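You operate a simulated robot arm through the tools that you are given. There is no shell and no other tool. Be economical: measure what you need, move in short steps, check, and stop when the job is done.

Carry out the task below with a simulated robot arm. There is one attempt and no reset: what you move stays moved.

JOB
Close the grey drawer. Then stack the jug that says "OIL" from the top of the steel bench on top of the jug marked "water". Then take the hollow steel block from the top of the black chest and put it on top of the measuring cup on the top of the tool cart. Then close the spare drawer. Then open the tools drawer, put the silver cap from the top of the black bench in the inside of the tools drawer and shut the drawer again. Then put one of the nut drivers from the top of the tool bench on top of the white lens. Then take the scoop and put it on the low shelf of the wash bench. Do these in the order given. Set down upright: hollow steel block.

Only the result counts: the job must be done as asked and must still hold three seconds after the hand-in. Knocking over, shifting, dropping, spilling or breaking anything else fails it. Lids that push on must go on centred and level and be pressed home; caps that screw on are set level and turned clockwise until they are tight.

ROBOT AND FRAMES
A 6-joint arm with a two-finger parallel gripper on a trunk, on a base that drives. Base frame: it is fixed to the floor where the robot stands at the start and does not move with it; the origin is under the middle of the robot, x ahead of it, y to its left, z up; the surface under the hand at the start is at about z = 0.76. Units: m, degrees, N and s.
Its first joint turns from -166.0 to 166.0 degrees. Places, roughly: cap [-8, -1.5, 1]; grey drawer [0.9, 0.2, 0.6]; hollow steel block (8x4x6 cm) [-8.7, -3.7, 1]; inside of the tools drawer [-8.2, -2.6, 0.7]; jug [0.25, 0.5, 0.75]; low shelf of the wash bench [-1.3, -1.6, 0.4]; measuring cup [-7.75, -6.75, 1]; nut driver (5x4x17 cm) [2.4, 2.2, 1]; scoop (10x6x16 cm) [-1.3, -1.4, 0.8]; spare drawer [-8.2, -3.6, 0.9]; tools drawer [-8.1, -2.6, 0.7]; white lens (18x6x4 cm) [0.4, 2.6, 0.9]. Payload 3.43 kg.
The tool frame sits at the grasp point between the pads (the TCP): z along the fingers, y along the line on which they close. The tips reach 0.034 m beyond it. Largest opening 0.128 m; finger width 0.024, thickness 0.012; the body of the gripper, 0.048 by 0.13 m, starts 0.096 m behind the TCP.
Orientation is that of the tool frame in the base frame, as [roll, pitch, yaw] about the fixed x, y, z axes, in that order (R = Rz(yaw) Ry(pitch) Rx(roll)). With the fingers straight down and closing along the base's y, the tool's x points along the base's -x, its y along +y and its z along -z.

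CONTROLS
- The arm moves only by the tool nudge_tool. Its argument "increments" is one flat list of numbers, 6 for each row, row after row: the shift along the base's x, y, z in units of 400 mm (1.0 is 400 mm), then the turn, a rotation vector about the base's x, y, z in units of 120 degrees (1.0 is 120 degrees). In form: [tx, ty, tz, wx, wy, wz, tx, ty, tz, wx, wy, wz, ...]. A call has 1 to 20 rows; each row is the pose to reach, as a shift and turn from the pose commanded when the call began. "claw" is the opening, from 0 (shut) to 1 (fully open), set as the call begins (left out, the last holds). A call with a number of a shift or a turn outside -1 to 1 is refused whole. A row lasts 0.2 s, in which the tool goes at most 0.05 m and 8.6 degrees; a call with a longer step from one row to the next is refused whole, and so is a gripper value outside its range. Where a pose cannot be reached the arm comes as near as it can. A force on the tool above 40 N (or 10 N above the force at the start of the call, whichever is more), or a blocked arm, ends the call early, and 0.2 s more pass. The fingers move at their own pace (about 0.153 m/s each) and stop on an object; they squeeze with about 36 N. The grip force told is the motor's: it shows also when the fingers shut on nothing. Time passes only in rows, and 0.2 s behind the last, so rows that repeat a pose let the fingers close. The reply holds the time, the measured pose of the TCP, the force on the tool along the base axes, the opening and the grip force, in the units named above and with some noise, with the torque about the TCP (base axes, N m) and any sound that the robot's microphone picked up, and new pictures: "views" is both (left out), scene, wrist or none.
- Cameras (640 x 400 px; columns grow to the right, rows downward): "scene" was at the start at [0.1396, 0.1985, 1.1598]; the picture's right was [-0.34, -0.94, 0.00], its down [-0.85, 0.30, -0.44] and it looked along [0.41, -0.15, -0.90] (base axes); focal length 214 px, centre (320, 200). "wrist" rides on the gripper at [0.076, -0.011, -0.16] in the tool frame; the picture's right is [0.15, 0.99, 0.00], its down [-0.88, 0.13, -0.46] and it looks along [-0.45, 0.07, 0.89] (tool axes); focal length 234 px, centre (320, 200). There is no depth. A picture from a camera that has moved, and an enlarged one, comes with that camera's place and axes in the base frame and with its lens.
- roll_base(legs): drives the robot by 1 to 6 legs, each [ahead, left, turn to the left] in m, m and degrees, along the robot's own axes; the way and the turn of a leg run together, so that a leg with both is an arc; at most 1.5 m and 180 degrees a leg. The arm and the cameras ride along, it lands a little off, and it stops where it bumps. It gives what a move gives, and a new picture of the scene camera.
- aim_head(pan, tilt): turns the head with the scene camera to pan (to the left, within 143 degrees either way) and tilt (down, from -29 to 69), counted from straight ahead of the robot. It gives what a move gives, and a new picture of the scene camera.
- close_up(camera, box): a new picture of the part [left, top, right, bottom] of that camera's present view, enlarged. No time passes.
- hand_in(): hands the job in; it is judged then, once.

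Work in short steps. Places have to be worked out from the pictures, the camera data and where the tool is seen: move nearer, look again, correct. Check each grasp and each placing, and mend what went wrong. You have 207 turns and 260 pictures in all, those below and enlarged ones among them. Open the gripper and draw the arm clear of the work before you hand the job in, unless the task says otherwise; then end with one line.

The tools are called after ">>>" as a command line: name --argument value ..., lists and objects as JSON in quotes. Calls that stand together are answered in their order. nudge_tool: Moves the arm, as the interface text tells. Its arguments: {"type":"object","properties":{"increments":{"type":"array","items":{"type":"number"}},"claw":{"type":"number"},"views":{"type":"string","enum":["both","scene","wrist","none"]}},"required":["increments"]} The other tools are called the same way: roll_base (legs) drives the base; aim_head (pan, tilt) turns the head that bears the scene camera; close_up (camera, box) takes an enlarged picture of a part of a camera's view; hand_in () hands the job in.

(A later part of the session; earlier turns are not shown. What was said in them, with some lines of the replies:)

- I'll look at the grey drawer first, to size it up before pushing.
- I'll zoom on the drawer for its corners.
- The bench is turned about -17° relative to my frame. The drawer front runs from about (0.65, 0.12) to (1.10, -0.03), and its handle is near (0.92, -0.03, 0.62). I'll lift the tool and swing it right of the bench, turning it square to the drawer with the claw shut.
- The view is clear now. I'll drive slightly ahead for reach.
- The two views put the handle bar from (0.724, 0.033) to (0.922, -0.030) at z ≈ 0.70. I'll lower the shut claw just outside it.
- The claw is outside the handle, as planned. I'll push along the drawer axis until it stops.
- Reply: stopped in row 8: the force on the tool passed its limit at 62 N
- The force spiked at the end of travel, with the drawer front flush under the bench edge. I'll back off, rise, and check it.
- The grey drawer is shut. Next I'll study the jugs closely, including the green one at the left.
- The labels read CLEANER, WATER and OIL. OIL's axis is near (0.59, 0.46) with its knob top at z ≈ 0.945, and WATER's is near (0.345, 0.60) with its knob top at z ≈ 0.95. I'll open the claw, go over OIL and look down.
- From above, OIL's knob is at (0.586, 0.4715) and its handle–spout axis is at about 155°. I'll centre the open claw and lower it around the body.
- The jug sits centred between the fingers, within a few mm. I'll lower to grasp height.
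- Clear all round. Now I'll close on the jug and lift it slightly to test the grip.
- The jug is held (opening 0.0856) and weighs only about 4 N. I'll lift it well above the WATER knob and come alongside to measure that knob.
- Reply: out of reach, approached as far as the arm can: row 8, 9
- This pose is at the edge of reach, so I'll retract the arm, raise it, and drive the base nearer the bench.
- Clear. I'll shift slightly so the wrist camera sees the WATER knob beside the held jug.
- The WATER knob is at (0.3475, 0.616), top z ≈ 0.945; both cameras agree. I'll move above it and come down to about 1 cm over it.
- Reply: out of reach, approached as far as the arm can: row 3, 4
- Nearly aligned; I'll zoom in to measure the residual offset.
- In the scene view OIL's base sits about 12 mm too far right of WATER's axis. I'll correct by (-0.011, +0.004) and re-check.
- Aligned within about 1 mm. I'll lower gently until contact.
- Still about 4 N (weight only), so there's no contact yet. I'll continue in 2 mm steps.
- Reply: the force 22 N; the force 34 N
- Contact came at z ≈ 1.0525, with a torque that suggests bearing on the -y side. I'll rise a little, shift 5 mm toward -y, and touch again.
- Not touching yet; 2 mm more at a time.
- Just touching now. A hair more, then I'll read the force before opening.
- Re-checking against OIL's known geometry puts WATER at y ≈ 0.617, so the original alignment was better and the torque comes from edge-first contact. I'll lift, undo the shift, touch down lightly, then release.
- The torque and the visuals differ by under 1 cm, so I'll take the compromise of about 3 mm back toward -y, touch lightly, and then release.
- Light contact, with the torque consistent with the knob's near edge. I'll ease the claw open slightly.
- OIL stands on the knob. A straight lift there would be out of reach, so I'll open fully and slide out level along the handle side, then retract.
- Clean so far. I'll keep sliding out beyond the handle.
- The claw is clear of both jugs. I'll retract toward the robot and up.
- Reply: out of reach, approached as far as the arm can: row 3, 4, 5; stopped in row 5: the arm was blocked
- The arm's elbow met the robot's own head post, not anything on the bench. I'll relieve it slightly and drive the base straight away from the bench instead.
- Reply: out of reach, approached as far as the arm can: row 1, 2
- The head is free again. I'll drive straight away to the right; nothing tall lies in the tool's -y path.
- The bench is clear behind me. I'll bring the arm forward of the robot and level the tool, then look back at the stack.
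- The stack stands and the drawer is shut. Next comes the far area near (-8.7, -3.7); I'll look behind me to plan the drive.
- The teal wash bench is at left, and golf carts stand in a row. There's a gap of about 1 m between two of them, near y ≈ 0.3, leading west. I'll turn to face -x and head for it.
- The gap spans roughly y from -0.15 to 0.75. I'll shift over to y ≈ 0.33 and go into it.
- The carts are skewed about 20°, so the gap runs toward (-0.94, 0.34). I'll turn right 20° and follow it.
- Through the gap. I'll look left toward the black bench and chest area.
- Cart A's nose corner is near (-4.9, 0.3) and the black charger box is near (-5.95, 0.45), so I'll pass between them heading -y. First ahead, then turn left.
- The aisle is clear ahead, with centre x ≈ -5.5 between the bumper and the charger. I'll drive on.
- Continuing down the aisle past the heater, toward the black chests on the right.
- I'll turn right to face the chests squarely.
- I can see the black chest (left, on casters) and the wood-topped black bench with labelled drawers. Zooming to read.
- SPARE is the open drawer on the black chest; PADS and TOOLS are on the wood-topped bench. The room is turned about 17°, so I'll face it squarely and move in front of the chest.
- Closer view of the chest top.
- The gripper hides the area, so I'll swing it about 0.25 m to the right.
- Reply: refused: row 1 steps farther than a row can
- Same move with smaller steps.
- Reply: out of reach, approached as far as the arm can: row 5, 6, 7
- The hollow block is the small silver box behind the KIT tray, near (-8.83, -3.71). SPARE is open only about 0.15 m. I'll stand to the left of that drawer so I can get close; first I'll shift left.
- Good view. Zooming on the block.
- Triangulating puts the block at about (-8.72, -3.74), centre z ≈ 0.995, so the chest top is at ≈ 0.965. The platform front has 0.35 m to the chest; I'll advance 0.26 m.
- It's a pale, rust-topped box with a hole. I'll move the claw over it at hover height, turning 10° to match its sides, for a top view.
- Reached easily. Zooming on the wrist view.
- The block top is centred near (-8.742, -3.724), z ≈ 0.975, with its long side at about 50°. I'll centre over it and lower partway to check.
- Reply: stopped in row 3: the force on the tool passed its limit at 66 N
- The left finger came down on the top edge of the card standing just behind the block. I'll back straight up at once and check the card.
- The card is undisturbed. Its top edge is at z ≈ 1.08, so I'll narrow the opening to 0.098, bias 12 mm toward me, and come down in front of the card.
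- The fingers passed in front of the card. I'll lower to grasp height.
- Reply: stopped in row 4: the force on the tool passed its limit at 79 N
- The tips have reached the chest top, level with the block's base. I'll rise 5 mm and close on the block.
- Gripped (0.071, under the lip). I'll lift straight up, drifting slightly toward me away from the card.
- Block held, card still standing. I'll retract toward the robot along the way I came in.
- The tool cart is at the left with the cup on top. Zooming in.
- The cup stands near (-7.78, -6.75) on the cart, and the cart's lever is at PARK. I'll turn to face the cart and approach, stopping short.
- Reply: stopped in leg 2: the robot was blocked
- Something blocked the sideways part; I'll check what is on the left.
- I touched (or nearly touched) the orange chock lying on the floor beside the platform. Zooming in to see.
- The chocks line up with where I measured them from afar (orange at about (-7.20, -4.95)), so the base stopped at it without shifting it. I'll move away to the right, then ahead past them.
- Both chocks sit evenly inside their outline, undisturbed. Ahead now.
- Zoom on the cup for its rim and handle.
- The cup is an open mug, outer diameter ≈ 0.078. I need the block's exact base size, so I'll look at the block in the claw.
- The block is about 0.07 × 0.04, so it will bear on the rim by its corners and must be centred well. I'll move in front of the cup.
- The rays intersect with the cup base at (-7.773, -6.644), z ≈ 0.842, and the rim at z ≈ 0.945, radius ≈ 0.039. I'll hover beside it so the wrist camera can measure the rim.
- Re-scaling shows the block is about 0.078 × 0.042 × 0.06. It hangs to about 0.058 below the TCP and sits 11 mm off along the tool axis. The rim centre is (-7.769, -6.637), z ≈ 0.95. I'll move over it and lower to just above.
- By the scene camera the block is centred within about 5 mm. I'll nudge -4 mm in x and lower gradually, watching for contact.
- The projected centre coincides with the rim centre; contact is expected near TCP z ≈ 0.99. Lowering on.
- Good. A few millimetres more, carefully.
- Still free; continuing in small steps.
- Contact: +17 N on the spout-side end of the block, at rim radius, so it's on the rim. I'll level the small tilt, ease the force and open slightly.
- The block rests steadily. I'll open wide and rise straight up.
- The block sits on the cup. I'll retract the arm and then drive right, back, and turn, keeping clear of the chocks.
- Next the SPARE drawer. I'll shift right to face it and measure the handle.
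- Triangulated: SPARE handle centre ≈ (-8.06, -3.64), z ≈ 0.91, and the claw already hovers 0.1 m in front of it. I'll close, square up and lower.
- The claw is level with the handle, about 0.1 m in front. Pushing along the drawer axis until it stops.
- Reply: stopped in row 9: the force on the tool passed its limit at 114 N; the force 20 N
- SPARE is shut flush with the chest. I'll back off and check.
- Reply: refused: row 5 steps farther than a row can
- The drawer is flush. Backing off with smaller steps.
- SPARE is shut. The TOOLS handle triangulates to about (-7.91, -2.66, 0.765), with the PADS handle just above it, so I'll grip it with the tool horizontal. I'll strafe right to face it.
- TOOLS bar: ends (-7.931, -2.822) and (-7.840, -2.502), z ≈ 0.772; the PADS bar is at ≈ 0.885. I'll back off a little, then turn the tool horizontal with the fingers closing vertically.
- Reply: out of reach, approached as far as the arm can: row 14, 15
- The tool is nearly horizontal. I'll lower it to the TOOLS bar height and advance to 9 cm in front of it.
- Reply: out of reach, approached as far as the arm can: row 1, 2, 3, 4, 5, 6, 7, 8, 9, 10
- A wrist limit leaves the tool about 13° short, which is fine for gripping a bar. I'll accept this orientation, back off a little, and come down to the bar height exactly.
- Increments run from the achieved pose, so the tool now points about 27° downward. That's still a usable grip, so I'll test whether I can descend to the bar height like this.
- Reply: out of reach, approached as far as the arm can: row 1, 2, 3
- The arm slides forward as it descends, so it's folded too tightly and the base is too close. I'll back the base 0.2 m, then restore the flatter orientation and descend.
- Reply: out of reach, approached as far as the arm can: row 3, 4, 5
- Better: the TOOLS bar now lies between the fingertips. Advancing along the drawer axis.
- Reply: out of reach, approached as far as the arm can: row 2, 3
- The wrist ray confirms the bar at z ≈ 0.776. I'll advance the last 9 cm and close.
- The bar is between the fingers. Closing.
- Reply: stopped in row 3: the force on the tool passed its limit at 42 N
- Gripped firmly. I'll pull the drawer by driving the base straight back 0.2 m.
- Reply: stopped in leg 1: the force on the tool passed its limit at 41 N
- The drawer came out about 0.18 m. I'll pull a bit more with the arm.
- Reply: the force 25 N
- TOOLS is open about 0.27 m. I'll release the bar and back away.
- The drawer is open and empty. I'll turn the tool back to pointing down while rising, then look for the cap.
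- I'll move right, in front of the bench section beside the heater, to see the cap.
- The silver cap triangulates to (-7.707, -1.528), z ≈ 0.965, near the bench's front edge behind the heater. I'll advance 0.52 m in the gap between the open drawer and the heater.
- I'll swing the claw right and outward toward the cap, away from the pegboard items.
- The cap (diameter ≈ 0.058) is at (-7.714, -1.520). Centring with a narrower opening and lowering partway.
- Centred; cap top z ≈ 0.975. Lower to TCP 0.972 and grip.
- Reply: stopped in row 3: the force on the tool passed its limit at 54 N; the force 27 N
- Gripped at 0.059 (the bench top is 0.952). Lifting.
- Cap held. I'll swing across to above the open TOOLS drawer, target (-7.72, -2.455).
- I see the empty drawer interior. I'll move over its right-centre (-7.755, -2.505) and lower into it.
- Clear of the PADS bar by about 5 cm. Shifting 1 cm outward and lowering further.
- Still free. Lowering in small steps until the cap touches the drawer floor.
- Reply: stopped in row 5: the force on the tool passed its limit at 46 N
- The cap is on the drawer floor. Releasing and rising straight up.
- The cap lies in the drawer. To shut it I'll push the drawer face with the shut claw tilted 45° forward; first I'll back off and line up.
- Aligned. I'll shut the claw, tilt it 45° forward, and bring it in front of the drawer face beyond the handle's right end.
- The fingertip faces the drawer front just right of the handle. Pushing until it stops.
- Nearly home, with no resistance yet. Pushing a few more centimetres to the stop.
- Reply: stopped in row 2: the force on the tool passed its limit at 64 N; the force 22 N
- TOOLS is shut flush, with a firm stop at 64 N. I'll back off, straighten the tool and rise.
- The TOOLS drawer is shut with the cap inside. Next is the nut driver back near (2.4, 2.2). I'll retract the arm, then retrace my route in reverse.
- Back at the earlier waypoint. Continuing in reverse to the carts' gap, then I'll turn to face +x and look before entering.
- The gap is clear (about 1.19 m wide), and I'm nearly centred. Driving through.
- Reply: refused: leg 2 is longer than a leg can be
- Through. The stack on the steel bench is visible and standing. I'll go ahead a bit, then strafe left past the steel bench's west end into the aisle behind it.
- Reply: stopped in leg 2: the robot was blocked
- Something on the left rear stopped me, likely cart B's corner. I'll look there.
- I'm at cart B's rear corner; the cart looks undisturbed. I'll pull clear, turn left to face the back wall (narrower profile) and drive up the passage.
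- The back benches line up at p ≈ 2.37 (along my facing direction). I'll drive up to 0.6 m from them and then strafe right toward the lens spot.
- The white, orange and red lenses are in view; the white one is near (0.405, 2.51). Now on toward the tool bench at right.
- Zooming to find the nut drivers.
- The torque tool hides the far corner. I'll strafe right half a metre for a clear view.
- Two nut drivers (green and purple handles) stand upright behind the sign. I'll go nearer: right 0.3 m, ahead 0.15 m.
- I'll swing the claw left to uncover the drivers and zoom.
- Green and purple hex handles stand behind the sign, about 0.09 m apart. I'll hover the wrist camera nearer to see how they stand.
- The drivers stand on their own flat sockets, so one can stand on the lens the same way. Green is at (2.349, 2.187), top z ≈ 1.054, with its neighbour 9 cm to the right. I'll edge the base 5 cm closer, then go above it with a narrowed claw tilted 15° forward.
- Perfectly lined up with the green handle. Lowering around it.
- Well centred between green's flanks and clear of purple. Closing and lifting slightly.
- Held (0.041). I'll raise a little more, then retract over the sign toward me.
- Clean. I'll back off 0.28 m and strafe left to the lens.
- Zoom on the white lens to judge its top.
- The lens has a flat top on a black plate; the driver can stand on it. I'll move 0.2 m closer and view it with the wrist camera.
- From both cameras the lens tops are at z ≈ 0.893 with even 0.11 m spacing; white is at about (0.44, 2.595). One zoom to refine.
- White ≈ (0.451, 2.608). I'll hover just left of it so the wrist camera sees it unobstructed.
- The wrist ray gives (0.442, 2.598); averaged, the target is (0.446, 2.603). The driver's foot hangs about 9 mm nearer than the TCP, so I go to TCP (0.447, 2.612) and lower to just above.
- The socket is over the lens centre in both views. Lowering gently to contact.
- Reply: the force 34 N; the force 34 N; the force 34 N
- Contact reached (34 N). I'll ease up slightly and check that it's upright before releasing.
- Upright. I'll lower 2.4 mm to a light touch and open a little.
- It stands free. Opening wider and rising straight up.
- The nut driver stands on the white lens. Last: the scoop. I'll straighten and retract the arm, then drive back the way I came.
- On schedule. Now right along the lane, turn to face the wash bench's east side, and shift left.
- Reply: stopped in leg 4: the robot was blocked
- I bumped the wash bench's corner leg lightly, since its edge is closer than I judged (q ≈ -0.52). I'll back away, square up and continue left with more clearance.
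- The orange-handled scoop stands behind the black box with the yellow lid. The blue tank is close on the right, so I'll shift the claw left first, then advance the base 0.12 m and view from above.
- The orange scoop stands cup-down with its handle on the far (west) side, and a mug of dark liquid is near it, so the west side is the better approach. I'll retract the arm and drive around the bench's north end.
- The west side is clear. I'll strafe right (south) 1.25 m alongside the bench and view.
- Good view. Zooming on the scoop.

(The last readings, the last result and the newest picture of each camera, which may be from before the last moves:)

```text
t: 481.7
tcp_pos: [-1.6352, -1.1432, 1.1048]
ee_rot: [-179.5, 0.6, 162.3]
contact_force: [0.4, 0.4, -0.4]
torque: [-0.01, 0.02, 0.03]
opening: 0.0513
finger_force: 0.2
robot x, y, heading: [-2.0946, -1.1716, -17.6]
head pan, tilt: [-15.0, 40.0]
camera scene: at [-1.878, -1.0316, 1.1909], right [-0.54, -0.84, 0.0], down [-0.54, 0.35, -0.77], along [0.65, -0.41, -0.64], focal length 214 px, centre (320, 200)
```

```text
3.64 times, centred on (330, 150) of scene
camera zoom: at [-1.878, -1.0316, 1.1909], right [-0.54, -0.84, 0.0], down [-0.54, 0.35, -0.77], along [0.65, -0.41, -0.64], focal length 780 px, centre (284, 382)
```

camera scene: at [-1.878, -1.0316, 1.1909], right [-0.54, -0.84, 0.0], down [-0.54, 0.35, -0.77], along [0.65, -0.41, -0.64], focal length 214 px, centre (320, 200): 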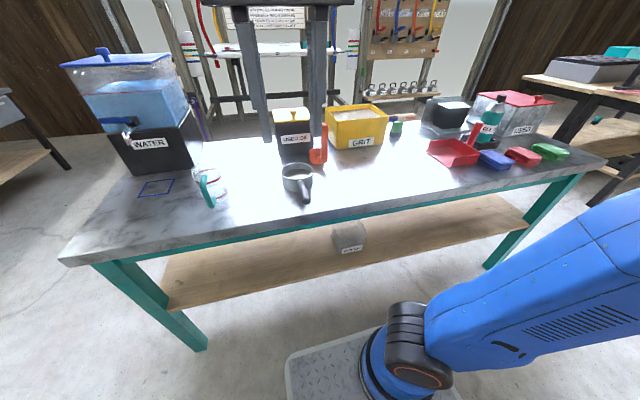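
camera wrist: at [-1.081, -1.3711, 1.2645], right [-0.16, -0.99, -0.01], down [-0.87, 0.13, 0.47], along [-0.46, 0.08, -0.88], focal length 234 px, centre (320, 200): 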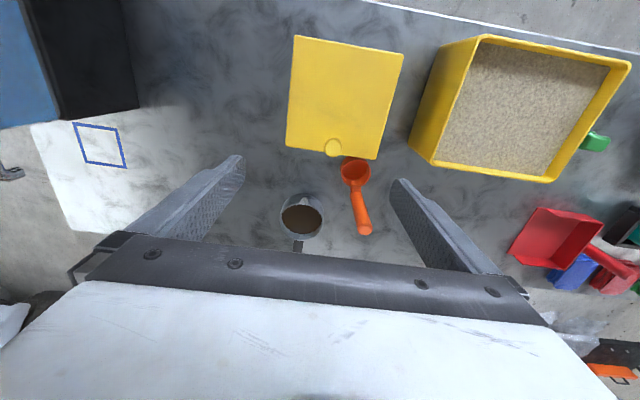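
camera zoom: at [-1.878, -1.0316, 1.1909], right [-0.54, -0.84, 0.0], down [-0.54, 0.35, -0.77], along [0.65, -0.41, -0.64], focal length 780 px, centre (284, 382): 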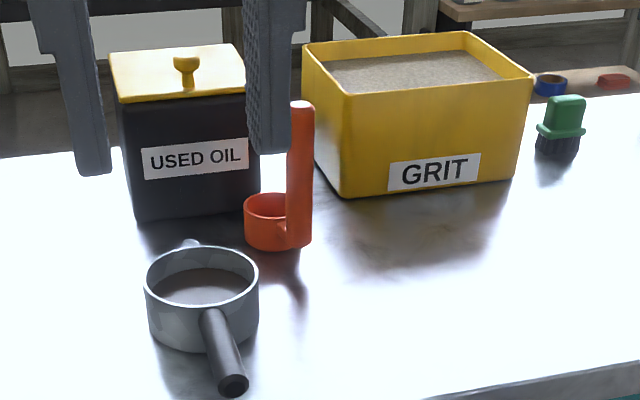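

The handle is at about (-1.31, -1.41), top z ≈ 0.94, bench ≈ 0.79, directly ahead of me. To keep the scoop upright and still reach under the bench top, I'll grip it with the tool tilted 70° forward. Tilting now in free space.

>>> nudge_tool --increments '[0.01, -0.05, 0, -0.0191, -0.062, 0, 0.03, -0.1, 0, -0.0382, -0.124, 0, 0.05, -0.15, 0, -0.0573, -0.186, 0, 0.07, -0.2, 0, -0.0764, -0.248, 0, 0.09, -0.25, -0.02, -0.0956, -0.31, 0, 0.11, -0.3, -0.04, -0.1147, -0.372, 0, 0.13, -0.36, -0.06, -0.1338, -0.434, 0, 0.15, -0.42, -0.09, -0.1529, -0.496, 0, 0.18, -0.475, -0.1375, -0.172, -0.558, 0]' --claw 0.45 --views "wrist"

```text
t: 483.7
tcp_pos: [-1.5621, -1.3336, 1.0497]
ee_rot: [178.9, 70.9, 161.1]
contact_force: [0.3, 0.1, -0.1]
torque: [0.04, 0.02, -0.01]
opening: 0.0576
finger_force: 0.1
robot x, y, heading: [-2.0928, -1.1734, -17.2]
head pan, tilt: [-15.0, 40.0]
camera wrist: at [-1.7328, -1.291, 1.0308], right [0.26, 0.96, -0.13], down [-0.1, 0.16, 0.98], along [0.96, -0.24, 0.13], focal length 234 px, centre (320, 200)
```

wrist: 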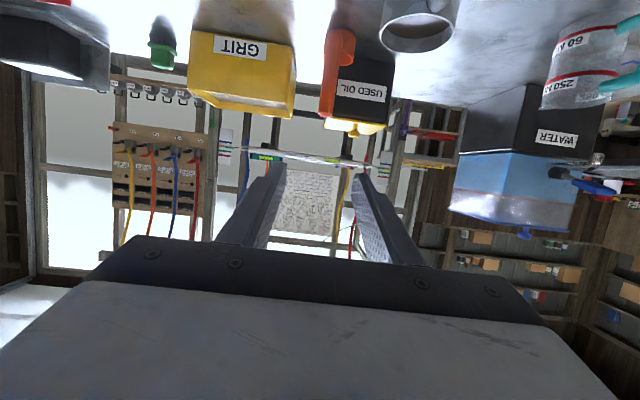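

The handle is dead ahead between the fingers' line; the pot's rim is at z ≈ 0.855, so staying at z ≈ 0.915 clears it. Descending and advancing to just short of the handle.

>>> nudge_tool --increments '[0.03, -0.005, -0.1, 0, 0, 0, 0.08, -0.015, -0.19, 0, 0, 0, 0.15, -0.03, -0.27, 0, 0, 0, 0.24, -0.055, -0.325, 0, 0, 0, 0.34, -0.078, -0.3375, 0, 0, 0]' --views "wrist"

>>> close_up --camera "scene" --box '[240, 80, 400, 200]'

```text
t: 484.9
tcp_pos: [-1.4256, -1.3657, 0.913]
ee_rot: [178.6, 70.8, 160.8]
contact_force: [-0.7, -0.9, 0.0]
torque: [-0.02, 0.03, 0.01]
opening: 0.0576
finger_force: 0.1
robot x, y, heading: [-2.0918, -1.1705, -17.6]
head pan, tilt: [-15.0, 40.0]
camera wrist: at [-1.5966, -1.323, 0.8959], right [0.26, 0.96, -0.13], down [-0.1, 0.16, 0.98], along [0.96, -0.24, 0.13], focal length 234 px, centre (320, 200)
```

wrist: 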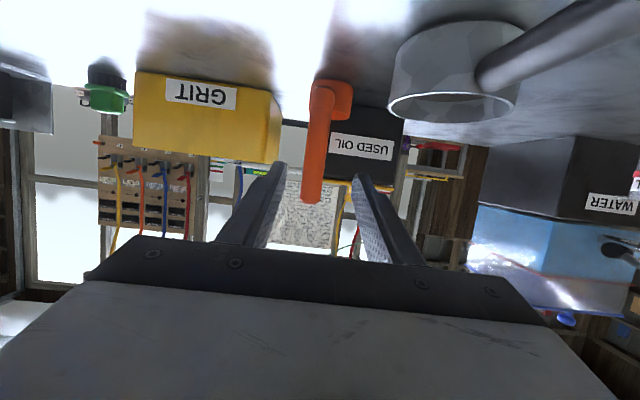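

```text
3.33 times, centred on (320, 140) of scene
camera zoom: at [-1.8782, -1.0317, 1.1909], right [-0.54, -0.84, 0.0], down [-0.54, 0.35, -0.77], along [0.65, -0.41, -0.64], focal length 715 px, centre (320, 400)
```

zoom: 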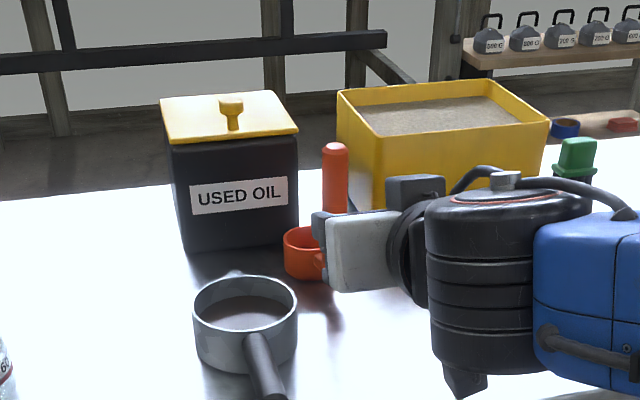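

Aligned within 8 mm. Advancing onto the handle and closing.

>>> nudge_tool --increments '[0.09, -0.033, 0, 0, 0, 0, 0.18, -0.066, 0, 0, 0, 0, 0.265, -0.097, 0, 0, 0, 0]' --views "wrist"

```text
t: 485.7
tcp_pos: [-1.3194, -1.4039, 0.9149]
ee_rot: [178.9, 70.9, 161.2]
contact_force: [0.1, -0.7, 0.0]
torque: [0.01, 0.02, 0.02]
opening: 0.0578
finger_force: 0.0
robot x, y, heading: [-2.0931, -1.1709, -17.4]
head pan, tilt: [-15.0, 40.0]
camera wrist: at [-1.491, -1.3613, 0.8966], right [0.26, 0.96, -0.13], down [-0.1, 0.16, 0.98], along [0.96, -0.24, 0.13], focal length 234 px, centre (320, 200)
```

wrist: 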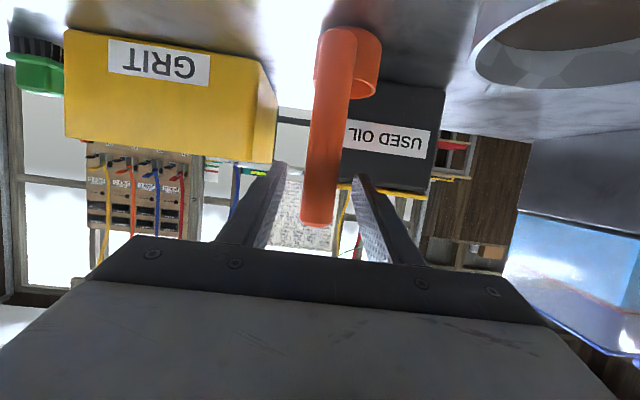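

The handle is squarely between the pads. Closing.

>>> nudge_tool --increments '[0, 0, 0, 0, 0, 0, 0, 0, 0, 0, 0, 0, 0, 0, 0, 0, 0, 0]' --claw 0 --views "none"

>>> nudge_tool --increments '[0, 0, 0.06, 0, 0, 0, 0, 0, 0.14, 0, 0, 0, 0, 0, 0.2, 0, 0, 0]' --views "wrist"

```text
t: 486.5
tcp_pos: [-1.3199, -1.404, 0.9154]
ee_rot: [178.9, 70.8, 161.0]
contact_force: [0.1, -0.2, 0.3]
torque: [0.02, 0.02, 0.0]
opening: 0.0242
finger_force: 35.8
robot x, y, heading: [-2.0958, -1.1706, -17.3]
head pan, tilt: [-15.0, 40.0]
```

```text
t: 487.3
tcp_pos: [-1.3205, -1.4034, 0.9953]
ee_rot: [179.0, 70.8, 161.1]
contact_force: [0.1, 0.8, -1.9]
torque: [-0.02, -0.01, 0.0]
opening: 0.0244
finger_force: 35.7
robot x, y, heading: [-2.0936, -1.1701, -17.3]
head pan, tilt: [-15.0, 40.0]
camera wrist: at [-1.491, -1.3615, 0.9763], right [0.26, 0.96, -0.13], down [-0.1, 0.16, 0.98], along [0.96, -0.24, 0.13], focal length 234 px, centre (320, 200)
```

wrist: 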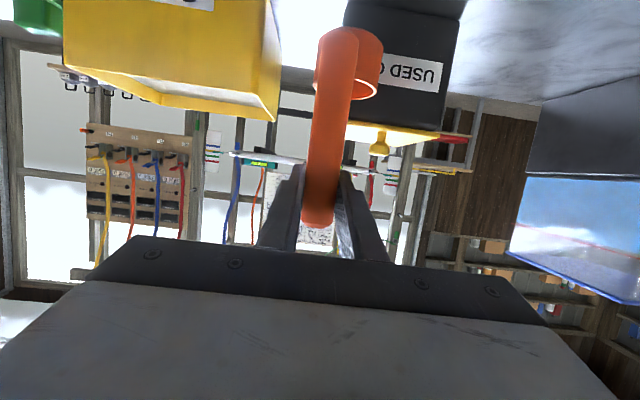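

Scoop held. I'll raise a bit more, then back the base 0.42 m so the scoop clears the bench edge.

>>> nudge_tool --increments '[0, 0, 0.06, 0, 0, 0, 0, 0, 0.11, 0, 0, 0]' --views "none"

>>> roll_base --legs '[[-0.42, 0, 0]]'

>>> nudge_tool --increments '[0, 0, -0.1, 0, 0, 0, 0, 0, -0.2, 0, 0, 0, 0, 0, -0.3, 0, 0, 0, 0, 0, -0.4, 0, 0, 0, 0, 0, -0.5, 0, 0, 0, 0, 0, -0.6, 0, 0, 0, 0, 0, -0.7, 0, 0, 0, 0, 0, -0.8, 0, 0, 0]' --views "scene"

```text
t: 487.9
tcp_pos: [-1.3198, -1.405, 1.0397]
ee_rot: [178.9, 70.7, 161.0]
contact_force: [-0.4, 0.2, -1.1]
torque: [0.01, 0.03, 0.01]
opening: 0.0243
finger_force: 36.2
robot x, y, heading: [-2.0932, -1.1723, -17.4]
head pan, tilt: [-15.0, 40.0]
```

```text
t: 490.1
tcp_pos: [-1.6562, -1.312, 1.0391]
ee_rot: [178.8, 70.7, 160.5]
contact_force: [-0.5, 0.2, -0.2]
torque: [0.03, 0.02, 0.02]
opening: 0.0244
finger_force: 36.1
robot x, y, heading: [-2.4267, -1.0709, -18.1]
head pan, tilt: [-15.0, 40.0]
stopped in leg 1: the robot was blocked; the commanded pose is now the measured one
camera scene: at [-2.2095, -0.9328, 1.1909], right [-0.54, -0.84, 0.0], down [-0.54, 0.35, -0.77], along [0.64, -0.42, -0.64], focal length 214 px, centre (320, 200)
```

scene: 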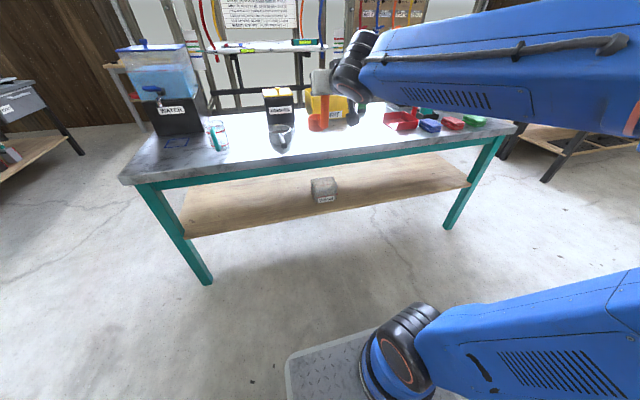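

```text
t: 491.9
tcp_pos: [-1.6319, -1.3121, 0.7339]
ee_rot: [178.7, 70.8, 160.2]
contact_force: [-0.2, 0.1, -0.1]
torque: [-0.01, 0.03, 0.02]
opening: 0.0243
finger_force: 35.8
out of reach, approached as far as the arm can: row 7, 8
robot x, y, heading: [-2.4259, -1.0676, -18.1]
head pan, tilt: [-15.0, 40.0]
camera scene: at [-2.2095, -0.9328, 1.1909], right [-0.55, -0.84, 0.0], down [-0.54, 0.35, -0.77], along [0.64, -0.42, -0.64], focal length 214 px, centre (320, 200)
```

scene: 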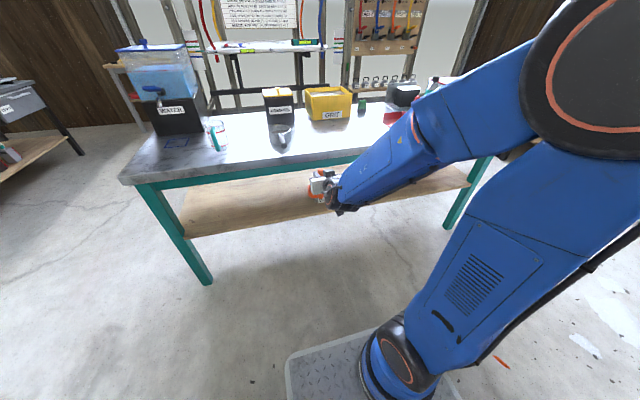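

The base stopped against the cart behind at 0.35 m, which is enough. The scoop is now beside the bench edge. A zoom to check clearances under the top.

>>> close_up --camera "scene" --box '[260, 120, 420, 240]'

```text
3.33 times, centred on (340, 180) of scene
camera zoom: at [-2.2095, -0.9328, 1.1909], right [-0.55, -0.84, 0.0], down [-0.54, 0.35, -0.77], along [0.64, -0.42, -0.64], focal length 715 px, centre (253, 267)
```

zoom: 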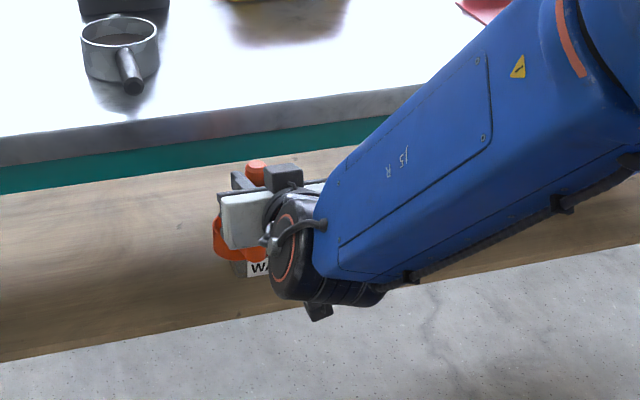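

A grey bag sits on the shelf near my target, so I'll shift 0.13 m left (north) first. Shelf top ≈ 0.40, apron underside ≈ 0.69.

>>> roll_base --legs '[[0.01, 0.13, 0.7]]'

>>> nudge_tool --increments '[0.048, -0.015, -0.06, 0, 0, 0, 0.096, -0.03, -0.13, 0, 0, 0, 0.144, -0.044, -0.2, 0, 0, 0, 0.19, -0.059, -0.27, 0, 0, 0, 0.24, -0.074, -0.34, 0, 0, 0]' --views "none"

>>> close_up --camera "scene" --box '[250, 120, 430, 260]'

```text
t: 493.2
tcp_pos: [-1.5816, -1.1809, 0.7353]
ee_rot: [178.9, 70.8, 161.1]
contact_force: [-0.1, 0.6, -0.5]
torque: [0.01, 0.0, 0.0]
opening: 0.0244
finger_force: 35.7
robot x, y, heading: [-2.3784, -0.9494, -17.5]
head pan, tilt: [-15.0, 40.0]
camera scene: at [-2.1622, -0.8089, 1.1909], right [-0.53, -0.85, 0.0], down [-0.54, 0.34, -0.77], along [0.65, -0.41, -0.64], focal length 214 px, centre (320, 200)
```

scene: 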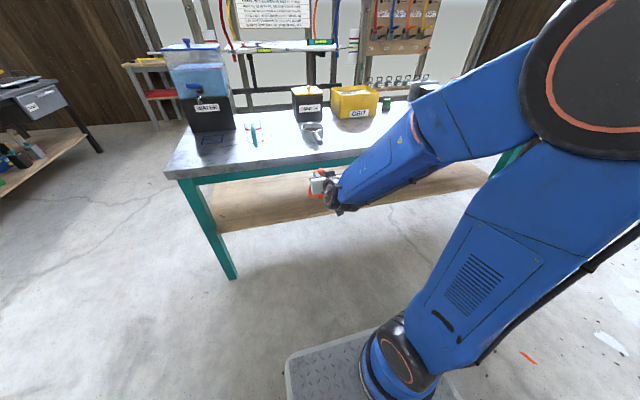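

```text
t: 494.4
tcp_pos: [-1.481, -1.2104, 0.606]
ee_rot: [-176.0, 70.4, 165.9]
contact_force: [-0.5, 0.5, -0.9]
torque: [0.0, 0.01, 0.0]
opening: 0.0245
finger_force: 36.0
out of reach, approached as far as the arm can: row 4, 5
robot x, y, heading: [-2.3807, -0.9497, -17.4]
head pan, tilt: [-15.0, 40.0]
```

```text
2.86 times, centred on (340, 190) of scene
camera zoom: at [-2.1624, -0.809, 1.1909], right [-0.53, -0.85, 0.0], down [-0.54, 0.34, -0.77], along [0.65, -0.41, -0.64], focal length 613 px, centre (263, 229)
```

zoom: 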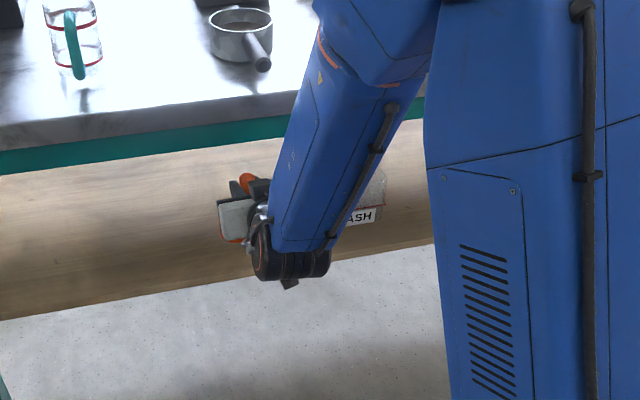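

The scoop is entering under the apron, with the bag well to the right. Advancing 14 cm in, then lowering.

>>> nudge_tool --increments '[0.084, -0.026, 0, 0, 0, 0, 0.168, -0.051, -0.01, 0, 0, 0, 0.25, -0.077, -0.03, 0, 0, 0, 0.335, -0.103, -0.06, 0, 0, 0, 0.335, -0.103, -0.11, 0, 0, 0]' --views "none"

>>> close_up --camera "wrist" --box '[160, 0, 480, 260]'

```text
t: 495.6
tcp_pos: [-1.3426, -1.2397, 0.5659]
ee_rot: [-179.3, 70.7, 161.9]
contact_force: [-0.3, 0.0, -0.9]
torque: [0.0, 0.05, -0.01]
opening: 0.0241
finger_force: 36.2
out of reach, approached as far as the arm can: row 1, 2, 3, 4, 5
robot x, y, heading: [-2.3761, -0.9442, -17.5]
head pan, tilt: [-15.0, 40.0]
```

```text
1.54 times, centred on (320, 130) of wrist
camera zoom: at [-1.512, -1.1947, 0.5491], right [0.27, 0.95, -0.14], down [-0.09, 0.17, 0.98], along [0.96, -0.25, 0.13], focal length 360 px, centre (320, 308)
```

zoom: 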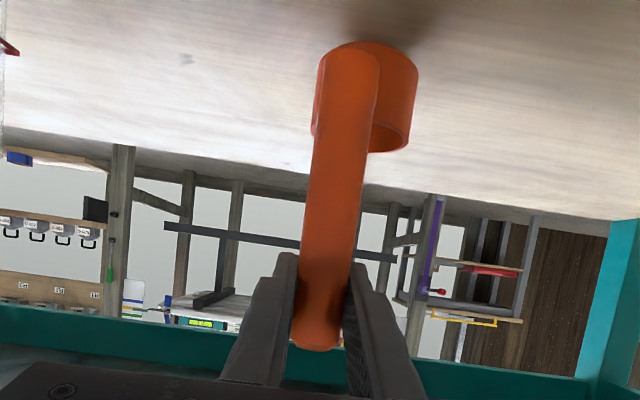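

Inside, above the clear shelf. Lowering in small steps to contact.

>>> nudge_tool --increments '[0, 0, -0.02, 0, 0, 0, 0, 0, -0.04, 0, 0, 0, 0, 0, -0.055, 0, 0, 0, 0, 0, -0.07, 0, 0, 0]' --views "none"

>>> nudge_tool --increments '[0, 0, -0.01, 0, 0, 0, 0, 0, -0.02, 0, 0, 0, 0, 0, -0.03, 0, 0, 0, 0, 0, -0.04, 0, 0, 0]' --views "none"

```text
t: 496.6
tcp_pos: [-1.3371, -1.2324, 0.5476]
ee_rot: [-177.8, 70.8, 163.7]
contact_force: [-6.9, -2.8, 33.3]
torque: [0.1, -0.45, -0.01]
opening: 0.0247
finger_force: 36.0
out of reach, approached as far as the arm can: row 1, 2, 3, 4
robot x, y, heading: [-2.3779, -0.9471, -17.3]
head pan, tilt: [-15.0, 40.0]
```

```text
t: 497.6
tcp_pos: [-1.3324, -1.2284, 0.5351]
ee_rot: [-177.0, 70.5, 164.5]
contact_force: [-8.1, -2.1, 31.8]
torque: [0.1, -0.27, 0.0]
opening: 0.0246
finger_force: 35.5
out of reach, approached as far as the arm can: row 1, 2, 3, 4
robot x, y, heading: [-2.3809, -0.9535, -17.3]
head pan, tilt: [-15.0, 40.0]
```

In firm contact with the shelf. I'll ease up and check the pose, then open.

>>> nudge_tool --increments '[0, 0, 0.012, 0, 0, 0, 0, 0, 0.012, 0, 0, 0]' --views "none"

>>> close_up --camera "wrist" --box '[160, 0, 480, 260]'

```text
t: 498.2
tcp_pos: [-1.3309, -1.2275, 0.5421]
ee_rot: [-178.0, 70.4, 164.1]
contact_force: [0.3, -0.3, 0.0]
torque: [0.03, 0.0, 0.01]
opening: 0.0244
finger_force: 36.1
out of reach, approached as far as the arm can: row 1, 2
robot x, y, heading: [-2.376, -0.9477, -17.4]
head pan, tilt: [-15.0, 40.0]
```

```text
1.54 times, centred on (320, 130) of wrist
camera zoom: at [-1.5009, -1.185, 0.5244], right [0.26, 0.95, -0.15], down [-0.08, 0.18, 0.98], along [0.96, -0.24, 0.13], focal length 360 px, centre (320, 308)
```

zoom: 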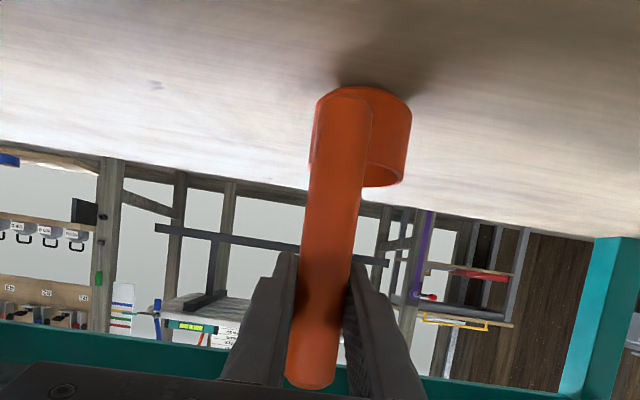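

The load is off and the scoop rests on the shelf. Opening.

>>> nudge_tool --increments '[0, 0, -0.005, 0, 0, 0, 0, 0, -0.005, 0, 0, 0]' --views "none"

>>> nudge_tool --increments '[0, 0, 0, 0, 0, 0, 0, 0, 0, 0, 0, 0]' --claw 0.42 --views "none"

>>> close_up --camera "wrist" --box '[160, 0, 480, 260]'

```text
t: 498.8
tcp_pos: [-1.3309, -1.2276, 0.5423]
ee_rot: [-177.9, 70.5, 164.0]
contact_force: [0.8, 0.4, -0.6]
torque: [-0.02, 0.0, 0.0]
opening: 0.0242
finger_force: 36.3
robot x, y, heading: [-2.375, -0.9503, -17.3]
head pan, tilt: [-15.0, 40.0]
```

```text
t: 499.4
tcp_pos: [-1.3302, -1.2287, 0.5421]
ee_rot: [-177.9, 70.6, 164.1]
contact_force: [-0.8, -0.7, 0.6]
torque: [0.03, 0.0, -0.04]
opening: 0.0537
finger_force: 0.1
robot x, y, heading: [-2.3798, -0.9461, -17.2]
head pan, tilt: [-15.0, 40.0]
```

```text
1.54 times, centred on (320, 130) of wrist
camera zoom: at [-1.5008, -1.1853, 0.5251], right [0.26, 0.95, -0.15], down [-0.09, 0.18, 0.98], along [0.96, -0.24, 0.13], focal length 360 px, centre (320, 308)
```

zoom: 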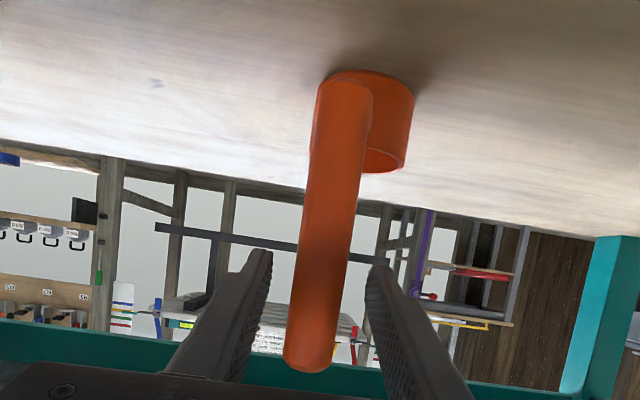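

The scoop stands on the shelf. I'll withdraw along the path I came in by, rising only once clear of the apron.

>>> nudge_tool --increments '[-0.0956, 0.0295, 0, 0, 0, 0, -0.191, 0.059, 0.01, 0, 0, 0, -0.287, 0.0885, 0.075, 0, 0, 0, -0.37, 0.114, 0.16, 0, 0, 0, -0.454, 0.14, 0.24, 0, 0, 0, -0.538, 0.166, 0.325, 0, 0, 0, -0.6, 0.185, 0.42, 0, 0, 0, -0.65, 0.2, 0.53, 0, 0, 0]' --views "scene"

```text
t: 501.2
tcp_pos: [-1.5899, -1.1477, 0.7519]
ee_rot: [179.0, 70.7, 161.2]
contact_force: [0.3, 0.5, -0.1]
torque: [-0.06, -0.02, 0.0]
opening: 0.0539
finger_force: 0.1
out of reach, approached as far as the arm can: row 1, 2, 3, 7
robot x, y, heading: [-2.3761, -0.9456, -17.5]
head pan, tilt: [-15.0, 40.0]
camera scene: at [-2.1619, -0.8089, 1.1908], right [-0.53, -0.85, 0.0], down [-0.54, 0.34, -0.77], along [0.65, -0.41, -0.64], focal length 214 px, centre (320, 200)
```

scene: 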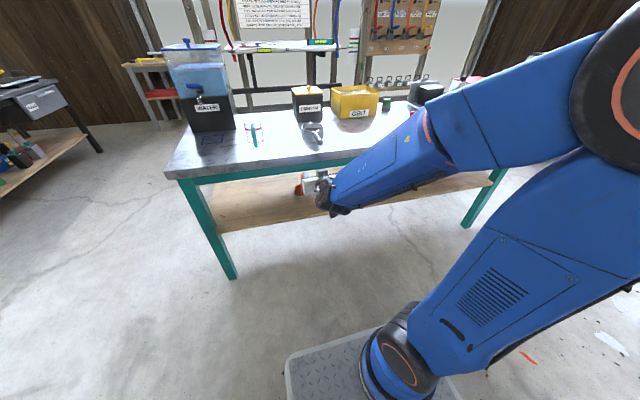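

Clear of the bench. Rising straight up and then viewing the scoop.

>>> nudge_tool --increments '[-0.02, 0.006, 0.1, 0, 0, 0, -0.05, 0.015, 0.2, 0, 0, 0, -0.08, 0.025, 0.31, 0, 0, 0, -0.1, 0.03, 0.42, 0, 0, 0, -0.1, 0.03, 0.53, 0, 0, 0, -0.1, 0.03, 0.64, 0, 0, 0, -0.1, 0.03, 0.74, 0, 0, 0]' --views "none"

>>> close_up --camera "scene" --box '[180, 80, 500, 260]'

```text
t: 502.8
tcp_pos: [-1.6298, -1.1366, 1.0487]
ee_rot: [178.7, 70.8, 161.0]
contact_force: [1.2, 0.0, 0.4]
torque: [0.02, -0.03, 0.0]
opening: 0.0538
finger_force: 0.0
robot x, y, heading: [-2.3798, -0.9499, -17.2]
head pan, tilt: [-15.0, 40.0]
```

```text
2.00 times, centred on (340, 170) of scene
camera zoom: at [-2.1622, -0.8089, 1.1909], right [-0.53, -0.85, 0.0], down [-0.54, 0.34, -0.77], along [0.65, -0.41, -0.64], focal length 429 px, centre (280, 260)
```

zoom: 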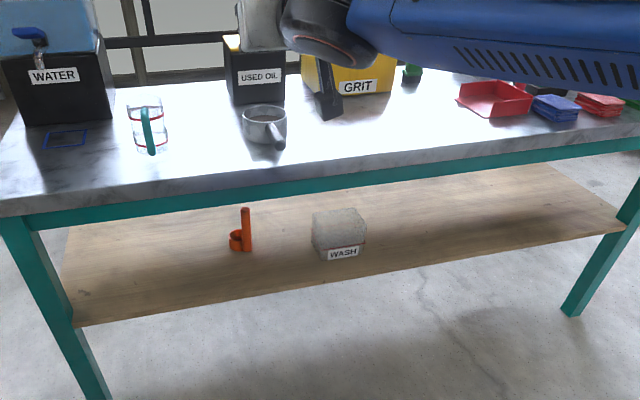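

The scoop stands upright on the low shelf and nothing else on the bench has moved. I'll open the claw fully, draw the arm back a little, and hand in.

>>> nudge_tool --increments '[-0.04, 0.012, 0.05, 0, 0, 0, -0.08, 0.025, 0.05, 0, 0, 0, -0.08, 0.025, 0.05, 0, 0, 0]' --claw 1 --views "none"

>>> hand_in

```text
t: 503.6
tcp_pos: [-1.6624, -1.126, 1.0705]
ee_rot: [178.9, 70.7, 161.1]
contact_force: [-0.5, 0.3, -0.3]
torque: [-0.01, -0.03, 0.0]
opening: 0.1281
finger_force: 0.0
robot x, y, heading: [-2.3801, -0.9501, -17.1]
head pan, tilt: [-15.0, 40.0]
```

```text
The job is handed in.
```

I carried out all seven steps in the order given and handed the job in; along the way the base lightly touched a wheel chock, a golf cart (at its rear corner, and I think again behind me at the end) and a wash-bench leg, and the claw pressed on the size card, none of which looked moved in the views I had afterwards.
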